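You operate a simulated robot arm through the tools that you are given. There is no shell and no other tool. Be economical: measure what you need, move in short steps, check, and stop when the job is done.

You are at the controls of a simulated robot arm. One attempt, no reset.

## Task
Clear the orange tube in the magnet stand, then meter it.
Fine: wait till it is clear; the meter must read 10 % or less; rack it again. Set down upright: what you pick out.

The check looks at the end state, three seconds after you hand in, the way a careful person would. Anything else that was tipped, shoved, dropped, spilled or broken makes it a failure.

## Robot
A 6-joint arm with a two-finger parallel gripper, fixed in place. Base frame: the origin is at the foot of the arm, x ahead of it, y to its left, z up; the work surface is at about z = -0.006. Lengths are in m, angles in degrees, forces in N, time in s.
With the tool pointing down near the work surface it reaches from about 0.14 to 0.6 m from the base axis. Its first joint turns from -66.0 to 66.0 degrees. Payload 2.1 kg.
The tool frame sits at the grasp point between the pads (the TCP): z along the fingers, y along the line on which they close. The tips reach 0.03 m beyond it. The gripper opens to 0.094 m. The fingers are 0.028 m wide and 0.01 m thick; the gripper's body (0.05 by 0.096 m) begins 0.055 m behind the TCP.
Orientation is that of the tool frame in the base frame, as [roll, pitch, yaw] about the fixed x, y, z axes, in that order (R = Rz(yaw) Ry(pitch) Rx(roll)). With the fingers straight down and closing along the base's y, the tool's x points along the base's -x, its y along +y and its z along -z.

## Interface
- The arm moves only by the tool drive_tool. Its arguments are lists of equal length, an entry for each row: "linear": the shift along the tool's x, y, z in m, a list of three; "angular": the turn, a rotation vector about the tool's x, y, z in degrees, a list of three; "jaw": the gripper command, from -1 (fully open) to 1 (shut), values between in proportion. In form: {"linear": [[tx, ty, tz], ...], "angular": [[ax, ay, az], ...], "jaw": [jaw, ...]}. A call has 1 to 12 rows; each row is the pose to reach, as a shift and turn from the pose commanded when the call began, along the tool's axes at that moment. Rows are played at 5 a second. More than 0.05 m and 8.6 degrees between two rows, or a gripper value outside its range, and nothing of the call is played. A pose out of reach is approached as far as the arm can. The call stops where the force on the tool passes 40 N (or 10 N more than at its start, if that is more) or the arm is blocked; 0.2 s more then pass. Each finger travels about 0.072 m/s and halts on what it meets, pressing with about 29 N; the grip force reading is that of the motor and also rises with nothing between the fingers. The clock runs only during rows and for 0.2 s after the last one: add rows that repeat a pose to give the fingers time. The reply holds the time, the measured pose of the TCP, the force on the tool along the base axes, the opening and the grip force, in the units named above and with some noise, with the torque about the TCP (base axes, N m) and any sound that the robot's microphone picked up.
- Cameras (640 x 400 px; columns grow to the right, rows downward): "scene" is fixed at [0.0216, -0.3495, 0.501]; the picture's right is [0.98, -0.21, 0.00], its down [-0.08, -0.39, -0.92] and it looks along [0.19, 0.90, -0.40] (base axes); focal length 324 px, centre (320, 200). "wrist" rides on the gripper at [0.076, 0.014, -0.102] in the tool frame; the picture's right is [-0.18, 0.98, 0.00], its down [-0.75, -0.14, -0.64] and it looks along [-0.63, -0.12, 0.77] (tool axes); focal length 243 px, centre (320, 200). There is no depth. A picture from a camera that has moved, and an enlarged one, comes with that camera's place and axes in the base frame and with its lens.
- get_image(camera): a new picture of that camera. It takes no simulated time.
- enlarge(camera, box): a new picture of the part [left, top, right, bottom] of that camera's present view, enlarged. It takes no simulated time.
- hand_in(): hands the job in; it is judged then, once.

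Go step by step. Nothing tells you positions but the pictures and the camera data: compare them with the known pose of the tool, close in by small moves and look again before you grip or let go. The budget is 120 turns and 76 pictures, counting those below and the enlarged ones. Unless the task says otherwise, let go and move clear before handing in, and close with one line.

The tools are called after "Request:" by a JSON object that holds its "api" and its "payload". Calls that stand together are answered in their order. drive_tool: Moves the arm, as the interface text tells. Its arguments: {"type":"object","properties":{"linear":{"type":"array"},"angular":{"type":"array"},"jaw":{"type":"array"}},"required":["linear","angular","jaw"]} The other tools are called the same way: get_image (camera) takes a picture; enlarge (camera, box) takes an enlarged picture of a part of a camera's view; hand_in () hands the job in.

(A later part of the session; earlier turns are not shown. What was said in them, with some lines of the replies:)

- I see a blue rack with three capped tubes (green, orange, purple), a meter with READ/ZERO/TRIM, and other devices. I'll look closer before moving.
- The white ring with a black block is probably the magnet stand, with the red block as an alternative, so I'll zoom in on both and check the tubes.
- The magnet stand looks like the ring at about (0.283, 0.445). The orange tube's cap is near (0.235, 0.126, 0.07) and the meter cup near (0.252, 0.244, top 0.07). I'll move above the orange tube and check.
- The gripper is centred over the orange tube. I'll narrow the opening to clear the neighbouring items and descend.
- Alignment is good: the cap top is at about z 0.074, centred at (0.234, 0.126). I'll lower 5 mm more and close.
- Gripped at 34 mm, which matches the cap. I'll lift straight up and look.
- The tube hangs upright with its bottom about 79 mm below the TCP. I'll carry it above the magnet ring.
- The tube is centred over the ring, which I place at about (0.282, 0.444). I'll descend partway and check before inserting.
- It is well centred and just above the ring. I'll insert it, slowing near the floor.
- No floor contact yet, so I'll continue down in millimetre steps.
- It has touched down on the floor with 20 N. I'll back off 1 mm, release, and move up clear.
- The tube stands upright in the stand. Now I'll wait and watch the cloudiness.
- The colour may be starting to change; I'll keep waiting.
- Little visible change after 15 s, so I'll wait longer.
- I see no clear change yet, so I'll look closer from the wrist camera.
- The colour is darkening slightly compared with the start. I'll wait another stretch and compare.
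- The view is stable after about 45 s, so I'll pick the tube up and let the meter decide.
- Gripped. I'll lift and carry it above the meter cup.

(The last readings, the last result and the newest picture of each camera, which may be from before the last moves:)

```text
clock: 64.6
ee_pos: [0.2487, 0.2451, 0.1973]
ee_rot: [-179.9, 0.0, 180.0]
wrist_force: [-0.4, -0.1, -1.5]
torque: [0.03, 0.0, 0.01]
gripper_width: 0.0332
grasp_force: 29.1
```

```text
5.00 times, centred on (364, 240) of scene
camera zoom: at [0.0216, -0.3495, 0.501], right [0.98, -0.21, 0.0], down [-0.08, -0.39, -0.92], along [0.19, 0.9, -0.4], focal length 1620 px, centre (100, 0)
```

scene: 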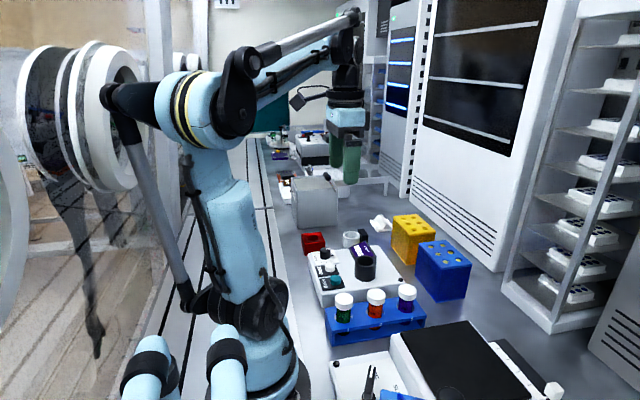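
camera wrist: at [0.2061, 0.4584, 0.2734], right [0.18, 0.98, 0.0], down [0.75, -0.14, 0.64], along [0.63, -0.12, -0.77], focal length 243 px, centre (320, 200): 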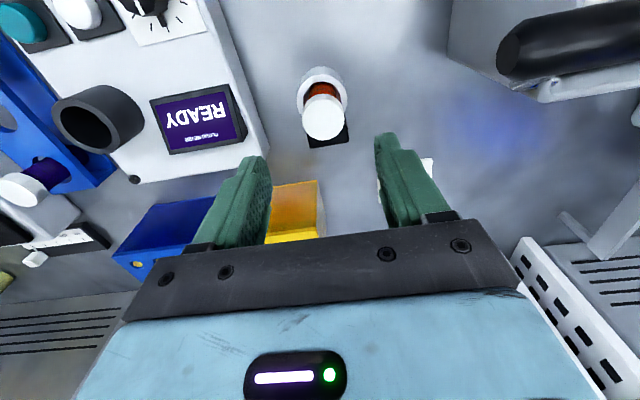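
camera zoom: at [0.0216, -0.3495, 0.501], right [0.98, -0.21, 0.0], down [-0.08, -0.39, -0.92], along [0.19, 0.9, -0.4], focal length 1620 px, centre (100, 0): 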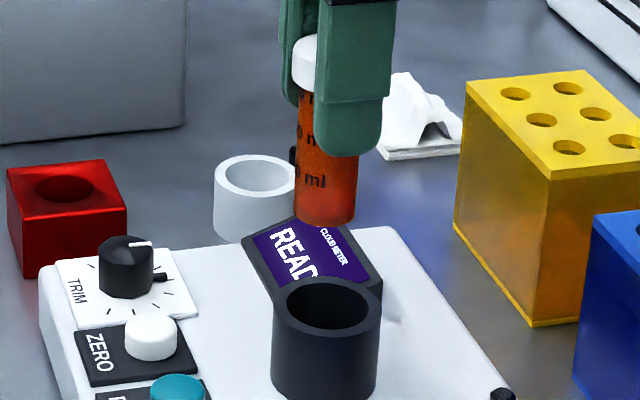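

The liquid now looks clear with a dark streak. I'll nudge x by +2.5 mm, descend to just above the cup, and recheck.

Request:
{"api": "drive_tool", "payload": {"linear": [[-0.0025, 0.001, 0.01], [-0.0025, 0.001, 0.025], [-0.0025, 0.001, 0.036], [-0.0025, 0.001, 0.036]], "angular": [[0, 0, 0], [0, 0, 0], [0, 0, 0], [0, 0, 0]], "jaw": [1, 1, 1, 1]}}

Request:
{"api": "enlarge", "payload": {"camera": "wrist", "box": [220, 40, 412, 160]}}

Request:
{"api": "enlarge", "payload": {"camera": "scene", "box": [300, 220, 428, 300]}}

```text
clock: 65.6
ee_pos: [0.2527, 0.2467, 0.1607]
ee_rot: [-180.0, 0.0, 179.9]
wrist_force: [0.5, -0.2, -0.7]
torque: [-0.01, 0.02, 0.0]
gripper_width: 0.0329
grasp_force: 29.5
```

```text
3.33 times, centred on (316, 100) of wrist
camera zoom: at [0.1761, 0.2614, 0.2639], right [0.18, 0.98, 0.0], down [0.75, -0.14, 0.64], along [0.63, -0.12, -0.77], focal length 809 px, centre (333, 533)
```

zoom: 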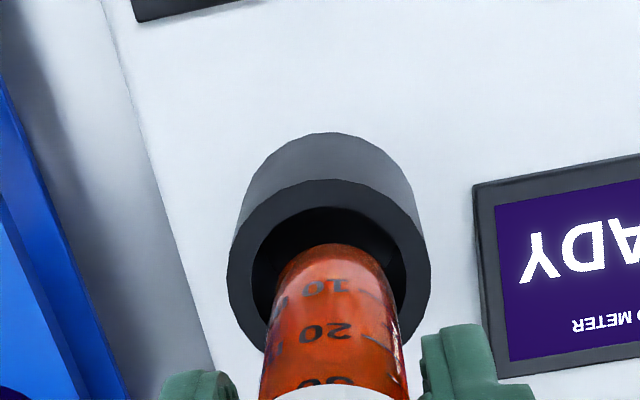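

```text
5.00 times, centred on (364, 260) of scene
camera zoom: at [0.0216, -0.3495, 0.501], right [0.98, -0.21, 0.0], down [-0.08, -0.39, -0.92], along [0.19, 0.9, -0.4], focal length 1620 px, centre (100, -100)
```

zoom: 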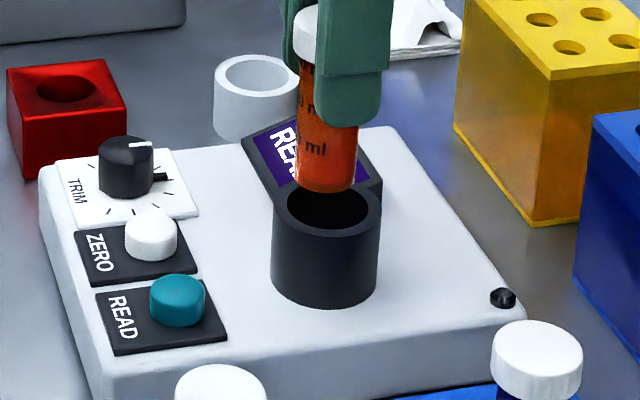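

It is lined up over the cup. I'll lower slowly, watching the force.

Request:
{"api": "drive_tool", "payload": {"linear": [[0, -0.001, 0.008], [0, -0.001, 0.016], [0, -0.001, 0.024], [0, -0.001, 0.03], [0, -0.001, 0.036], [0, -0.001, 0.038], [0, -0.001, 0.04]], "angular": [[0, 0, 0], [0, 0, 0], [0, 0, 0], [0, 0, 0], [0, 0, 0], [0, 0, 0], [0, 0, 0]], "jaw": [1, 1, 1, 1, 1, 1, 1]}}

Request:
{"api": "enlarge", "payload": {"camera": "scene", "box": [300, 220, 428, 300]}}

```text
clock: 67.2
ee_pos: [0.2546, 0.2443, 0.1212]
ee_rot: [-180.0, 0.1, -180.0]
wrist_force: [-1.0, -0.2, -0.4]
torque: [-0.01, -0.01, -0.01]
gripper_width: 0.033
grasp_force: 29.2
```

```text
5.00 times, centred on (364, 260) of scene
camera zoom: at [0.0216, -0.3495, 0.501], right [0.98, -0.21, 0.0], down [-0.08, -0.39, -0.92], along [0.19, 0.9, -0.4], focal length 1620 px, centre (100, -100)
```

zoom: 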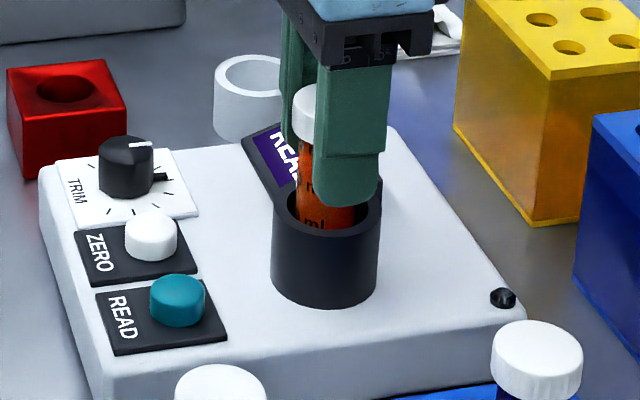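

Request:
{"api": "drive_tool", "payload": {"linear": [[0.001, 0, 0.003], [0.001, 0, 0.006], [0.001, 0, 0.008], [0.001, 0, 0.01], [0.001, 0, 0.01]], "angular": [[0, 0, 0], [0, 0, 0], [0, 0, 0], [0, 0, 0], [0, 0, 0]], "jaw": [1, 1, 1, 1, 1]}}

Request:
{"api": "enlarge", "payload": {"camera": "scene", "box": [332, 230, 396, 270]}}

```text
clock: 68.4
ee_pos: [0.2525, 0.2456, 0.1115]
ee_rot: [179.9, 0.0, -179.9]
wrist_force: [-0.3, -0.7, -1.1]
torque: [-0.01, 0.01, 0.05]
gripper_width: 0.0331
grasp_force: 29.2
```

```text
10.00 times, centred on (364, 250) of scene
camera zoom: at [0.0216, -0.3495, 0.501], right [0.98, -0.21, 0.0], down [-0.08, -0.39, -0.92], along [0.19, 0.9, -0.4], focal length 3241 px, centre (-120, -300)
```

zoom: 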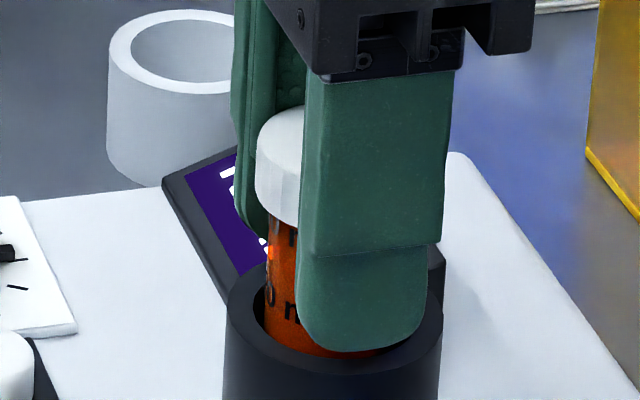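

Request:
{"api": "drive_tool", "payload": {"linear": [[0, 0, 0.0015], [0, 0, 0.003], [0, 0, 0.0045], [0, 0, 0.0045]], "angular": [[0, 0, 0], [0, 0, 0], [0, 0, 0], [0, 0, 0]], "jaw": [1, 1, 1, 1]}}

```text
clock: 69.4
ee_pos: [0.2531, 0.2445, 0.1058]
ee_rot: [180.0, 0.1, -180.0]
wrist_force: [1.2, -1.7, 20.8]
torque: [-0.08, -0.09, -0.01]
gripper_width: 0.0333
grasp_force: 29.1
```

Request:
{"api": "enlarge", "payload": {"camera": "scene", "box": [332, 230, 396, 270]}}

Request:
{"api": "enlarge", "payload": {"camera": "wrist", "box": [220, 100, 412, 220]}}

```text
10.00 times, centred on (364, 250) of scene
camera zoom: at [0.0215, -0.3495, 0.5009], right [0.98, -0.21, 0.0], down [-0.08, -0.39, -0.92], along [0.19, 0.9, -0.4], focal length 3241 px, centre (-120, -300)
```

zoom: 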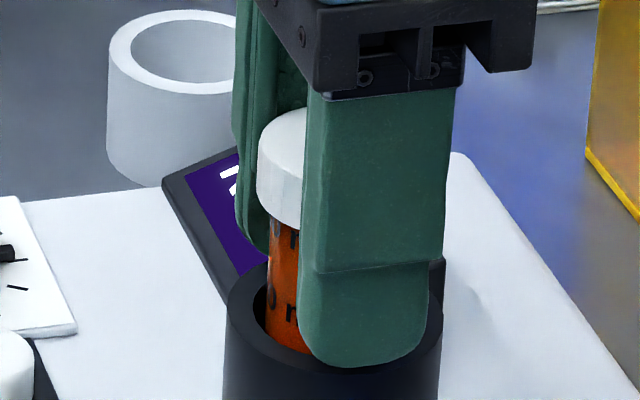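

```text
3.33 times, centred on (316, 160) of wrist
camera zoom: at [0.1763, 0.2609, 0.2093], right [0.18, 0.98, 0.0], down [0.75, -0.14, 0.64], along [0.63, -0.12, -0.77], focal length 809 px, centre (333, 333)
```

zoom: 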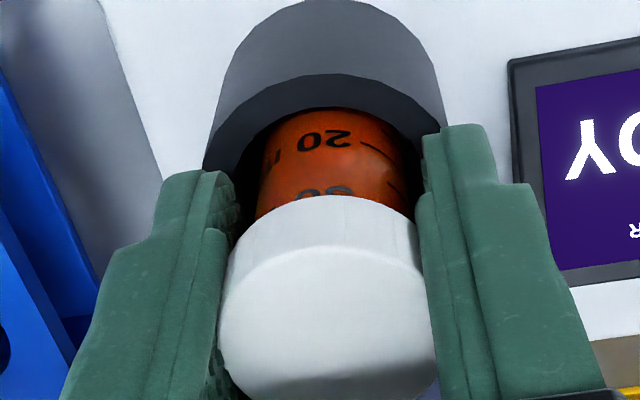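

The cap stopped moving while the gripper kept lowering, so the tube is on the cup floor. I'll release and rise.

Request:
{"api": "drive_tool", "payload": {"linear": [[0, 0, -0.0015], [0, 0, -0.0015], [0, 0, -0.0015], [0, 0, -0.0015], [0, 0, -0.0015], [0, 0, -0.02], [0, 0, -0.05], [0, 0, -0.08], [0, 0, -0.08]], "angular": [[0, 0, 0], [0, 0, 0], [0, 0, 0], [0, 0, 0], [0, 0, 0], [0, 0, 0], [0, 0, 0], [0, 0, 0], [0, 0, 0]], "jaw": [1, 0.6, 0.2, -0.2, -0.4, -0.4, -0.4, -0.4, -0.4]}}

Request:
{"api": "enlarge", "payload": {"camera": "scene", "box": [300, 210, 428, 290]}}

Request:
{"api": "get_image", "payload": {"camera": "wrist"}}

```text
clock: 71.4
ee_pos: [0.2536, 0.2431, 0.1883]
ee_rot: [-180.0, -0.1, -180.0]
wrist_force: [-0.1, 0.4, -0.5]
torque: [0.01, 0.0, 0.02]
gripper_width: 0.0656
grasp_force: 0.0
```

```text
5.00 times, centred on (364, 250) of scene
camera zoom: at [0.0216, -0.3495, 0.501], right [0.98, -0.21, 0.0], down [-0.08, -0.39, -0.92], along [0.19, 0.9, -0.4], focal length 1620 px, centre (100, -50)
```

zoom: 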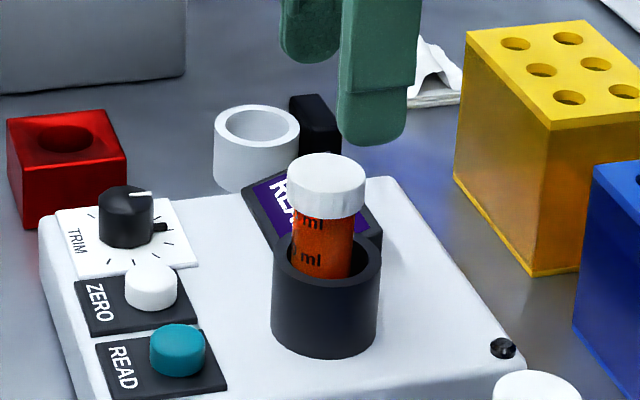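

```text
36 pictures are left
camera wrist: at [0.1778, 0.2584, 0.2903], right [0.18, 0.98, 0.0], down [0.75, -0.14, 0.64], along [0.63, -0.12, -0.77], focal length 243 px, centre (320, 200)
```

wrist: 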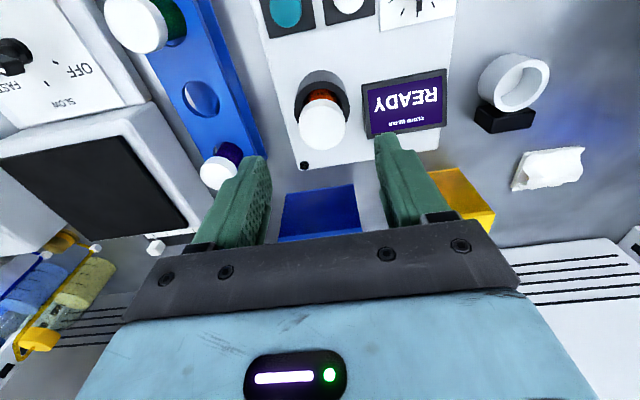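

The tube is seated upright in the meter. The READ button is near (0.180, 0.231, 0.05); I'll close the fingers and move above it.

Request:
{"api": "drive_tool", "payload": {"linear": [[0.02, -0.003, 0], [0.045, -0.008, 0], [0.073, -0.0125, 0], [0.073, -0.0125, 0.03], [0.073, -0.0125, 0.06], [0.073, -0.0125, 0.09], [0.073, -0.0125, 0.09]], "angular": [[0, 0, 0], [0, 0, 0], [0, 0, 0], [0, 0, 0], [0, 0, 0], [0, 0, 0], [0, 0, 0]], "jaw": [0, 0.5, 1, 1, 1, 1, 1]}}

Request:
{"api": "enlarge", "payload": {"camera": "scene", "box": [300, 220, 428, 300]}}

Request:
{"api": "enlarge", "payload": {"camera": "wrist", "box": [220, 40, 476, 200]}}

```text
clock: 73.0
ee_pos: [0.1813, 0.2336, 0.0965]
ee_rot: [179.9, 0.1, 179.9]
wrist_force: [0.2, -1.3, -0.3]
torque: [-0.02, -0.02, -0.01]
gripper_width: 0.0001
grasp_force: 29.3
```

```text
5.00 times, centred on (364, 260) of scene
camera zoom: at [0.0216, -0.3495, 0.501], right [0.98, -0.21, 0.0], down [-0.08, -0.39, -0.92], along [0.19, 0.9, -0.4], focal length 1620 px, centre (100, -100)
```

zoom: 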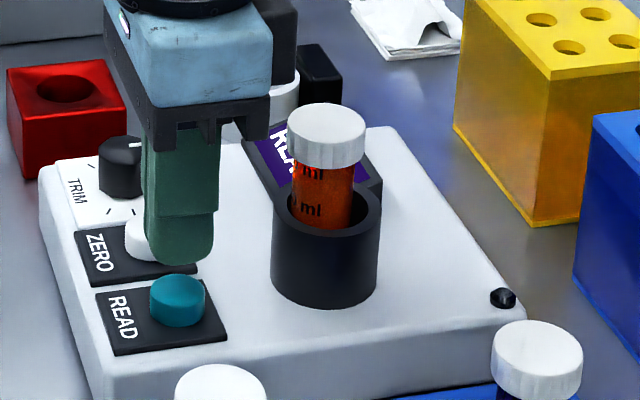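

```text
2.50 times, centred on (348, 120) of wrist
camera zoom: at [0.1043, 0.2486, 0.1993], right [0.18, 0.98, 0.0], down [0.75, -0.14, 0.64], along [0.63, -0.12, -0.77], focal length 606 px, centre (250, 400)
```

zoom: 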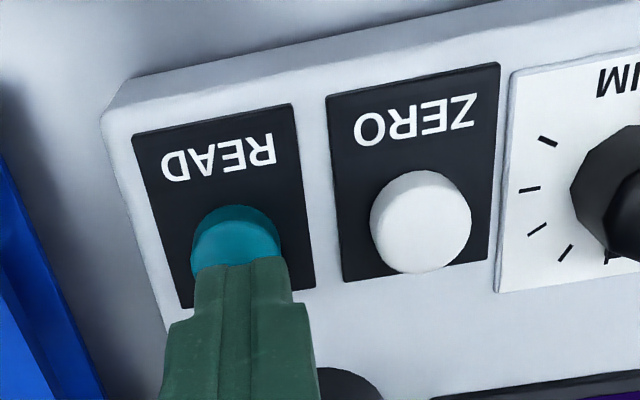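

The closed tip is right above READ. I'll press down gently; the force stop protects the button.

Request:
{"api": "drive_tool", "payload": {"linear": [[0.002, -0.001, 0.008], [0.002, -0.001, 0.013], [0.002, -0.001, 0.0155], [0.002, -0.001, 0.018], [0.002, -0.001, 0.02]], "angular": [[0, 0, 0], [0, 0, 0], [0, 0, 0], [0, 0, 0], [0, 0, 0]], "jaw": [1, 1, 1, 1, 1]}}

Request:
{"api": "enlarge", "payload": {"camera": "scene", "box": [300, 220, 428, 300]}}

```text
clock: 74.2
ee_pos: [0.1778, 0.2327, 0.0767]
ee_rot: [180.0, 0.0, -180.0]
wrist_force: [-0.5, 0.5, 0.9]
torque: [0.02, 0.03, -0.03]
gripper_width: 0.0
grasp_force: 28.4
heard: click
```

```text
5.00 times, centred on (364, 260) of scene
camera zoom: at [0.0216, -0.3495, 0.501], right [0.98, -0.21, 0.0], down [-0.08, -0.39, -0.92], along [0.19, 0.9, -0.4], focal length 1620 px, centre (100, -100)
```

zoom: 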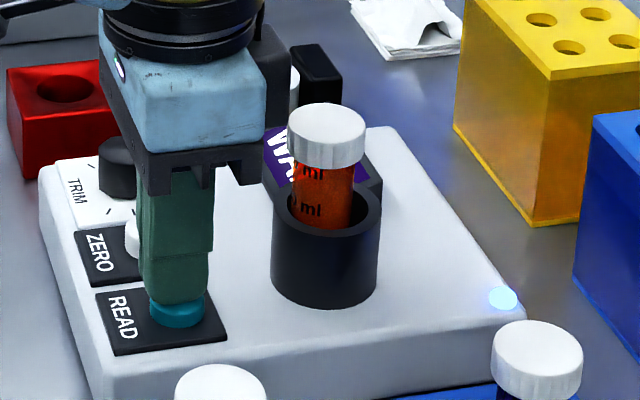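

The click sounded, the display says "WA..." (wait) and the lamp is lit. I'll rise and go back above the tube so the wrist camera can see the display.

Request:
{"api": "drive_tool", "payload": {"linear": [[0, 0, -0.03], [0, 0, -0.07], [0, 0, -0.11], [-0.025, 0.004, -0.11], [-0.05, 0.008, -0.11], [-0.074, 0.0125, -0.11], [-0.074, 0.0125, -0.11], [-0.074, 0.0125, -0.11]], "angular": [[0, 0, 0], [0, 0, 0], [0, 0, 0], [0, 0, 0], [0, 0, 0], [0, 0, 0], [0, 0, 0], [0, 0, 0]], "jaw": [1, 1, 1, 0.4, 0, -0.4, -0.4, -0.4]}}

Request:
{"api": "enlarge", "payload": {"camera": "wrist", "box": [260, 40, 484, 180]}}

```text
clock: 76.0
ee_pos: [0.252, 0.2469, 0.186]
ee_rot: [-180.0, 0.1, 180.0]
wrist_force: [1.5, 0.3, 0.0]
torque: [0.01, 0.01, -0.04]
gripper_width: 0.0658
grasp_force: 0.1
```

```text
2.86 times, centred on (372, 110) of wrist
camera zoom: at [0.1752, 0.2607, 0.2886], right [0.18, 0.98, 0.0], down [0.75, -0.14, 0.64], along [0.63, -0.12, -0.77], focal length 693 px, centre (171, 457)
```

zoom: 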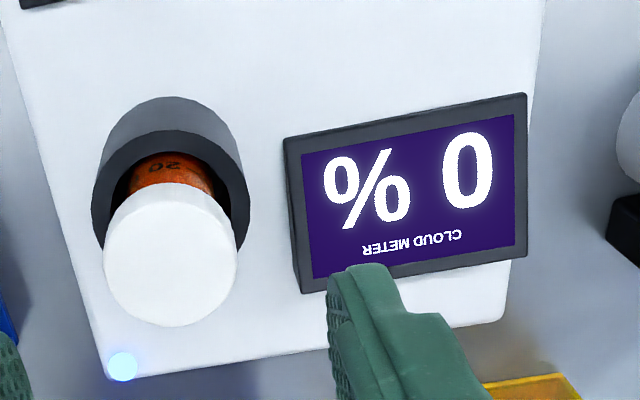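

The meter reads 0 %, which is well within the limit. Now I'll regrip the tube.

Request:
{"api": "drive_tool", "payload": {"linear": [[0, 0, 0.03], [0, 0, 0.06], [0, 0, 0.072], [0, 0, 0.078], [0, 0, 0.078], [0, 0, 0.078], [0, 0, 0.078], [0, 0, 0.078], [0, 0, 0.078]], "angular": [[0, 0, 0], [0, 0, 0], [0, 0, 0], [0, 0, 0], [0, 0, 0], [0, 0, 0], [0, 0, 0], [0, 0, 0], [0, 0, 0]], "jaw": [-0.4, -0.4, -0.4, -0.4, 0, 0.4, 1, 1, 1]}}

```text
clock: 78.0
ee_pos: [0.2515, 0.2445, 0.107]
ee_rot: [180.0, 0.0, 179.9]
wrist_force: [0.2, -0.3, -0.7]
torque: [-0.03, 0.01, -0.02]
gripper_width: 0.0333
grasp_force: 29.2
```

Request:
{"api": "drive_tool", "payload": {"linear": [[0, 0, -0.03], [0, 0, -0.065], [0, 0, -0.093], [0.006, -0.04, -0.093], [0.012, -0.08, -0.093], [0.017, -0.11, -0.093], [0.017, -0.119, -0.093], [0.017, -0.119, -0.075], [0.017, -0.119, -0.06], [0.017, -0.119, -0.06]], "angular": [[0, 0, 0], [0, 0, 0], [0, 0, 0], [0, 0, 0], [0, 0, 0], [0, 0, 0], [0, 0, 0], [0, 0, 0], [0, 0, 0], [0, 0, 0]], "jaw": [1, 1, 1, 1, 1, 1, 1, 1, 1, 1]}}

Request:
{"api": "enlarge", "payload": {"camera": "scene", "box": [300, 240, 444, 330]}}

Request:
{"api": "enlarge", "payload": {"camera": "wrist", "box": [220, 40, 412, 160]}}

```text
clock: 80.2
ee_pos: [0.2358, 0.1257, 0.1684]
ee_rot: [-179.9, 0.0, 180.0]
wrist_force: [0.0, -0.4, -0.8]
torque: [-0.01, 0.03, 0.0]
gripper_width: 0.0333
grasp_force: 29.2
```

```text
4.44 times, centred on (372, 285) of scene
camera zoom: at [0.0216, -0.3495, 0.501], right [0.98, -0.21, 0.0], down [-0.08, -0.39, -0.92], along [0.19, 0.9, -0.4], focal length 1440 px, centre (89, -178)
```

zoom: 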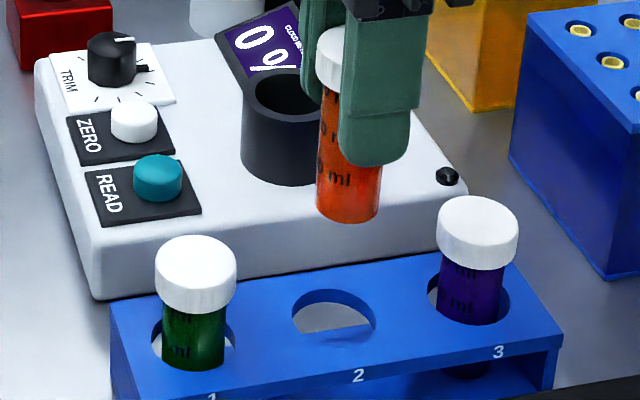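

```text
3.33 times, centred on (316, 100) of wrist
camera zoom: at [0.159, 0.14, 0.2713], right [0.18, 0.98, 0.0], down [0.75, -0.14, 0.64], along [0.63, -0.12, -0.77], focal length 809 px, centre (333, 533)
```

zoom: 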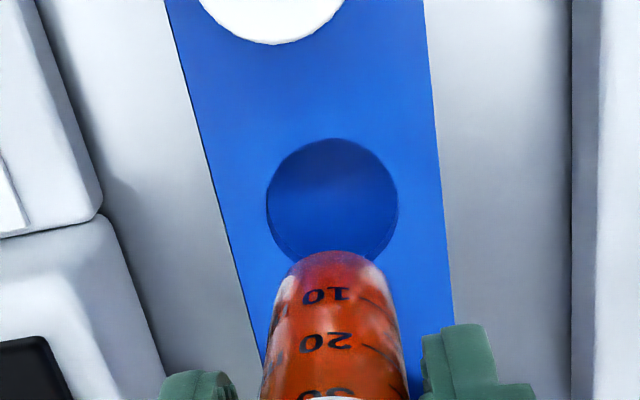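

Request:
{"api": "drive_tool", "payload": {"linear": [[0.0012, 0, 0.015], [0.0012, 0, 0.035], [0.0012, 0, 0.046], [0.0012, 0, 0.046]], "angular": [[0, 0, 0], [0, 0, 0], [0, 0, 0], [0, 0, 0]], "jaw": [1, 1, 1, 1]}}

Request:
{"api": "enlarge", "payload": {"camera": "scene", "box": [312, 255, 440, 335]}}

Request:
{"api": "enlarge", "payload": {"camera": "wrist", "box": [220, 60, 412, 180]}}

```text
clock: 81.2
ee_pos: [0.2332, 0.1261, 0.1233]
ee_rot: [180.0, 0.0, 180.0]
wrist_force: [-0.3, -0.1, -0.3]
torque: [0.01, 0.0, 0.05]
gripper_width: 0.0332
grasp_force: 29.2
```

```text
5.00 times, centred on (376, 295) of scene
camera zoom: at [0.0216, -0.3495, 0.501], right [0.98, -0.21, 0.0], down [-0.08, -0.39, -0.92], along [0.19, 0.9, -0.4], focal length 1620 px, centre (40, -275)
```

zoom: 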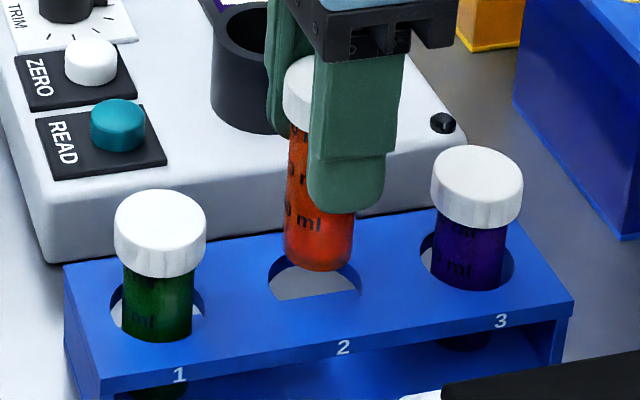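

```text
3.33 times, centred on (316, 120) of wrist
camera zoom: at [0.1573, 0.1407, 0.2252], right [0.18, 0.98, 0.0], down [0.75, -0.14, 0.64], along [0.63, -0.12, -0.77], focal length 809 px, centre (333, 467)
```

zoom: 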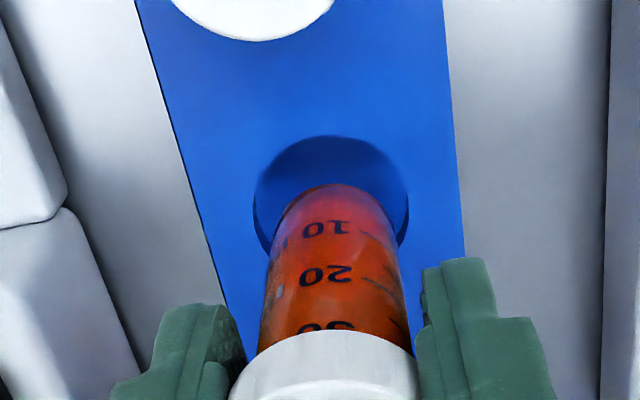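

Aligned. I'll insert it to near the bottom.

Request:
{"api": "drive_tool", "payload": {"linear": [[0, 0, 0.012], [0, 0, 0.025], [0, 0, 0.036], [0, 0, 0.044], [0, 0, 0.046], [0, 0, 0.046]], "angular": [[0, 0, 0], [0, 0, 0], [0, 0, 0], [0, 0, 0], [0, 0, 0], [0, 0, 0]], "jaw": [1, 1, 1, 1, 1, 1]}}

Request:
{"api": "drive_tool", "payload": {"linear": [[0, 0, 0.0015], [0, 0, 0.003], [0, 0, 0.003]], "angular": [[0, 0, 0], [0, 0, 0], [0, 0, 0]], "jaw": [1, 1, 1]}}

Request:
{"api": "enlarge", "payload": {"camera": "scene", "box": [312, 265, 440, 345]}}

```text
clock: 82.6
ee_pos: [0.2328, 0.1258, 0.0765]
ee_rot: [-179.9, -0.1, -180.0]
wrist_force: [0.0, 0.5, -0.7]
torque: [0.0, -0.01, 0.0]
gripper_width: 0.034
grasp_force: 29.6
```

```text
clock: 83.4
ee_pos: [0.2319, 0.1258, 0.0716]
ee_rot: [-180.0, 0.0, 180.0]
wrist_force: [-0.5, -0.1, 0.0]
torque: [-0.02, -0.01, 0.02]
gripper_width: 0.0335
grasp_force: 28.9
```

```text
5.00 times, centred on (376, 305) of scene
camera zoom: at [0.0216, -0.3495, 0.501], right [0.98, -0.21, 0.0], down [-0.08, -0.39, -0.92], along [0.19, 0.9, -0.4], focal length 1620 px, centre (40, -325)
```

zoom: 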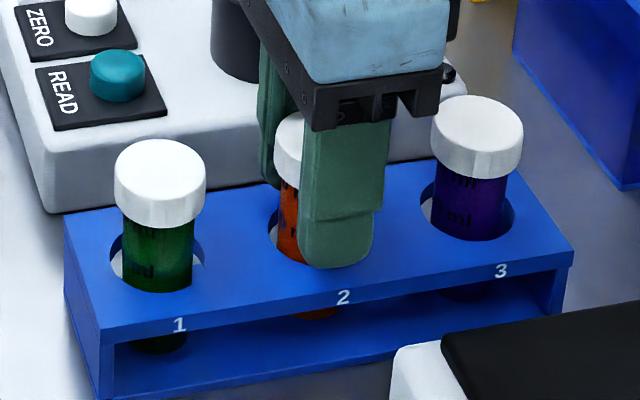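

Request:
{"api": "drive_tool", "payload": {"linear": [[0, 0, 0.001], [0, 0, 0.002], [0, 0, 0.002]], "angular": [[0, 0, 0], [0, 0, 0], [0, 0, 0]], "jaw": [1, 1, 1]}}

```text
clock: 84.2
ee_pos: [0.2329, 0.1255, 0.0696]
ee_rot: [-180.0, -0.1, -179.9]
wrist_force: [-0.7, 0.4, -0.3]
torque: [0.03, -0.02, -0.04]
gripper_width: 0.0331
grasp_force: 28.8
```

Still no contact, so I'll go down another 1–2 mm at a time.

Request:
{"api": "drive_tool", "payload": {"linear": [[0, 0, 0.001], [0, 0, 0.002], [0, 0, 0.002]], "angular": [[0, 0, 0], [0, 0, 0], [0, 0, 0]], "jaw": [1, 1, 1]}}

Request:
{"api": "enlarge", "payload": {"camera": "scene", "box": [344, 275, 408, 325]}}

```text
clock: 85.0
ee_pos: [0.2333, 0.1251, 0.068]
ee_rot: [-179.9, 0.0, 180.0]
wrist_force: [-0.2, -1.3, -0.4]
torque: [0.03, -0.02, 0.02]
gripper_width: 0.0334
grasp_force: 29.5
```

```text
8.00 times, centred on (376, 300) of scene
camera zoom: at [0.0216, -0.3495, 0.501], right [0.98, -0.21, 0.0], down [-0.08, -0.39, -0.92], along [0.19, 0.9, -0.4], focal length 2593 px, centre (-128, -600)
```

zoom: 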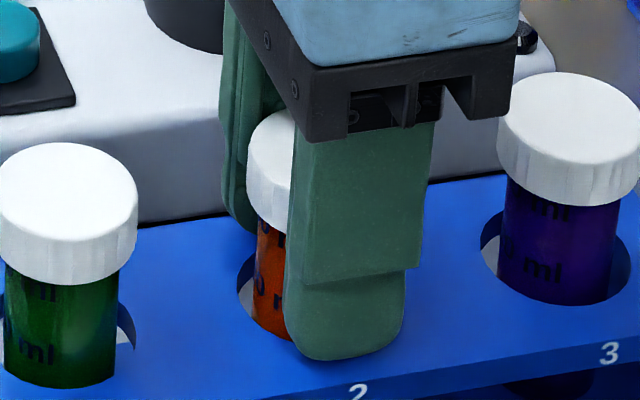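

The cap height nearly matches its neighbours. One more millimetre to feel contact.

Request:
{"api": "drive_tool", "payload": {"linear": [[0, 0, 0.0007], [0, 0, 0.0014], [0, 0, 0.0014]], "angular": [[0, 0, 0], [0, 0, 0], [0, 0, 0]], "jaw": [1, 1, 1]}}

```text
clock: 85.8
ee_pos: [0.2333, 0.1255, 0.0668]
ee_rot: [-180.0, 0.0, -180.0]
wrist_force: [-0.9, 0.2, 21.7]
torque: [0.06, 0.01, 0.0]
gripper_width: 0.0334
grasp_force: 28.7
```

Contact at 22 N. I'll ease up slightly, release, and rise clear.

Request:
{"api": "drive_tool", "payload": {"linear": [[0, 0, -0.001], [0, 0, -0.001], [0, 0, -0.001], [0, 0, -0.001], [0, 0, -0.001], [0, 0, -0.02], [0, 0, -0.05], [0, 0, -0.085], [0, 0, -0.12], [0, 0, -0.12]], "angular": [[0, 0, 0], [0, 0, 0], [0, 0, 0], [0, 0, 0], [0, 0, 0], [0, 0, 0], [0, 0, 0], [0, 0, 0], [0, 0, 0], [0, 0, 0]], "jaw": [1, 0.6, 0.2, -0.2, -0.4, -0.4, -0.4, -0.4, -0.4, -0.4]}}

Request:
{"api": "enlarge", "payload": {"camera": "scene", "box": [315, 280, 435, 355]}}

Request:
{"api": "get_image", "payload": {"camera": "scene"}}

```text
clock: 88.0
ee_pos: [0.2349, 0.1229, 0.1879]
ee_rot: [180.0, 0.0, -180.0]
wrist_force: [0.2, -0.7, 0.8]
torque: [0.0, -0.03, 0.01]
gripper_width: 0.0659
grasp_force: 0.0
```

```text
5.33 times, centred on (375, 318) of scene
camera zoom: at [0.0216, -0.3495, 0.501], right [0.98, -0.21, 0.0], down [-0.08, -0.39, -0.92], along [0.19, 0.9, -0.4], focal length 1728 px, centre (27, -427)
```

zoom: 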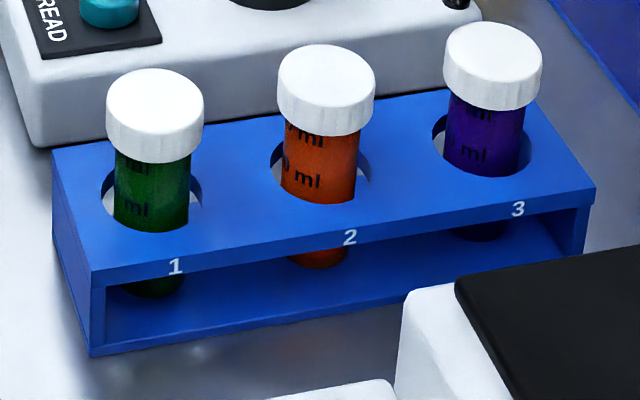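

```text
24 pictures are left
```

scene: 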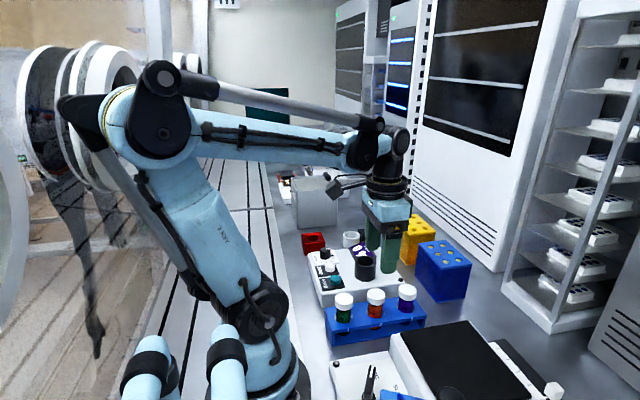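

The orange tube is upright in slot 2, the meter read 0 %, and nothing else has moved. The gripper is clear, so I'm handing in.

Request:
{"api": "hand_in", "payload": {}}

```text
The job is handed in.
```

The orange tube sat in the magnet stand for about 45 s, read 0 % on the meter, and is back upright in rack slot 2; nothing else was moved.
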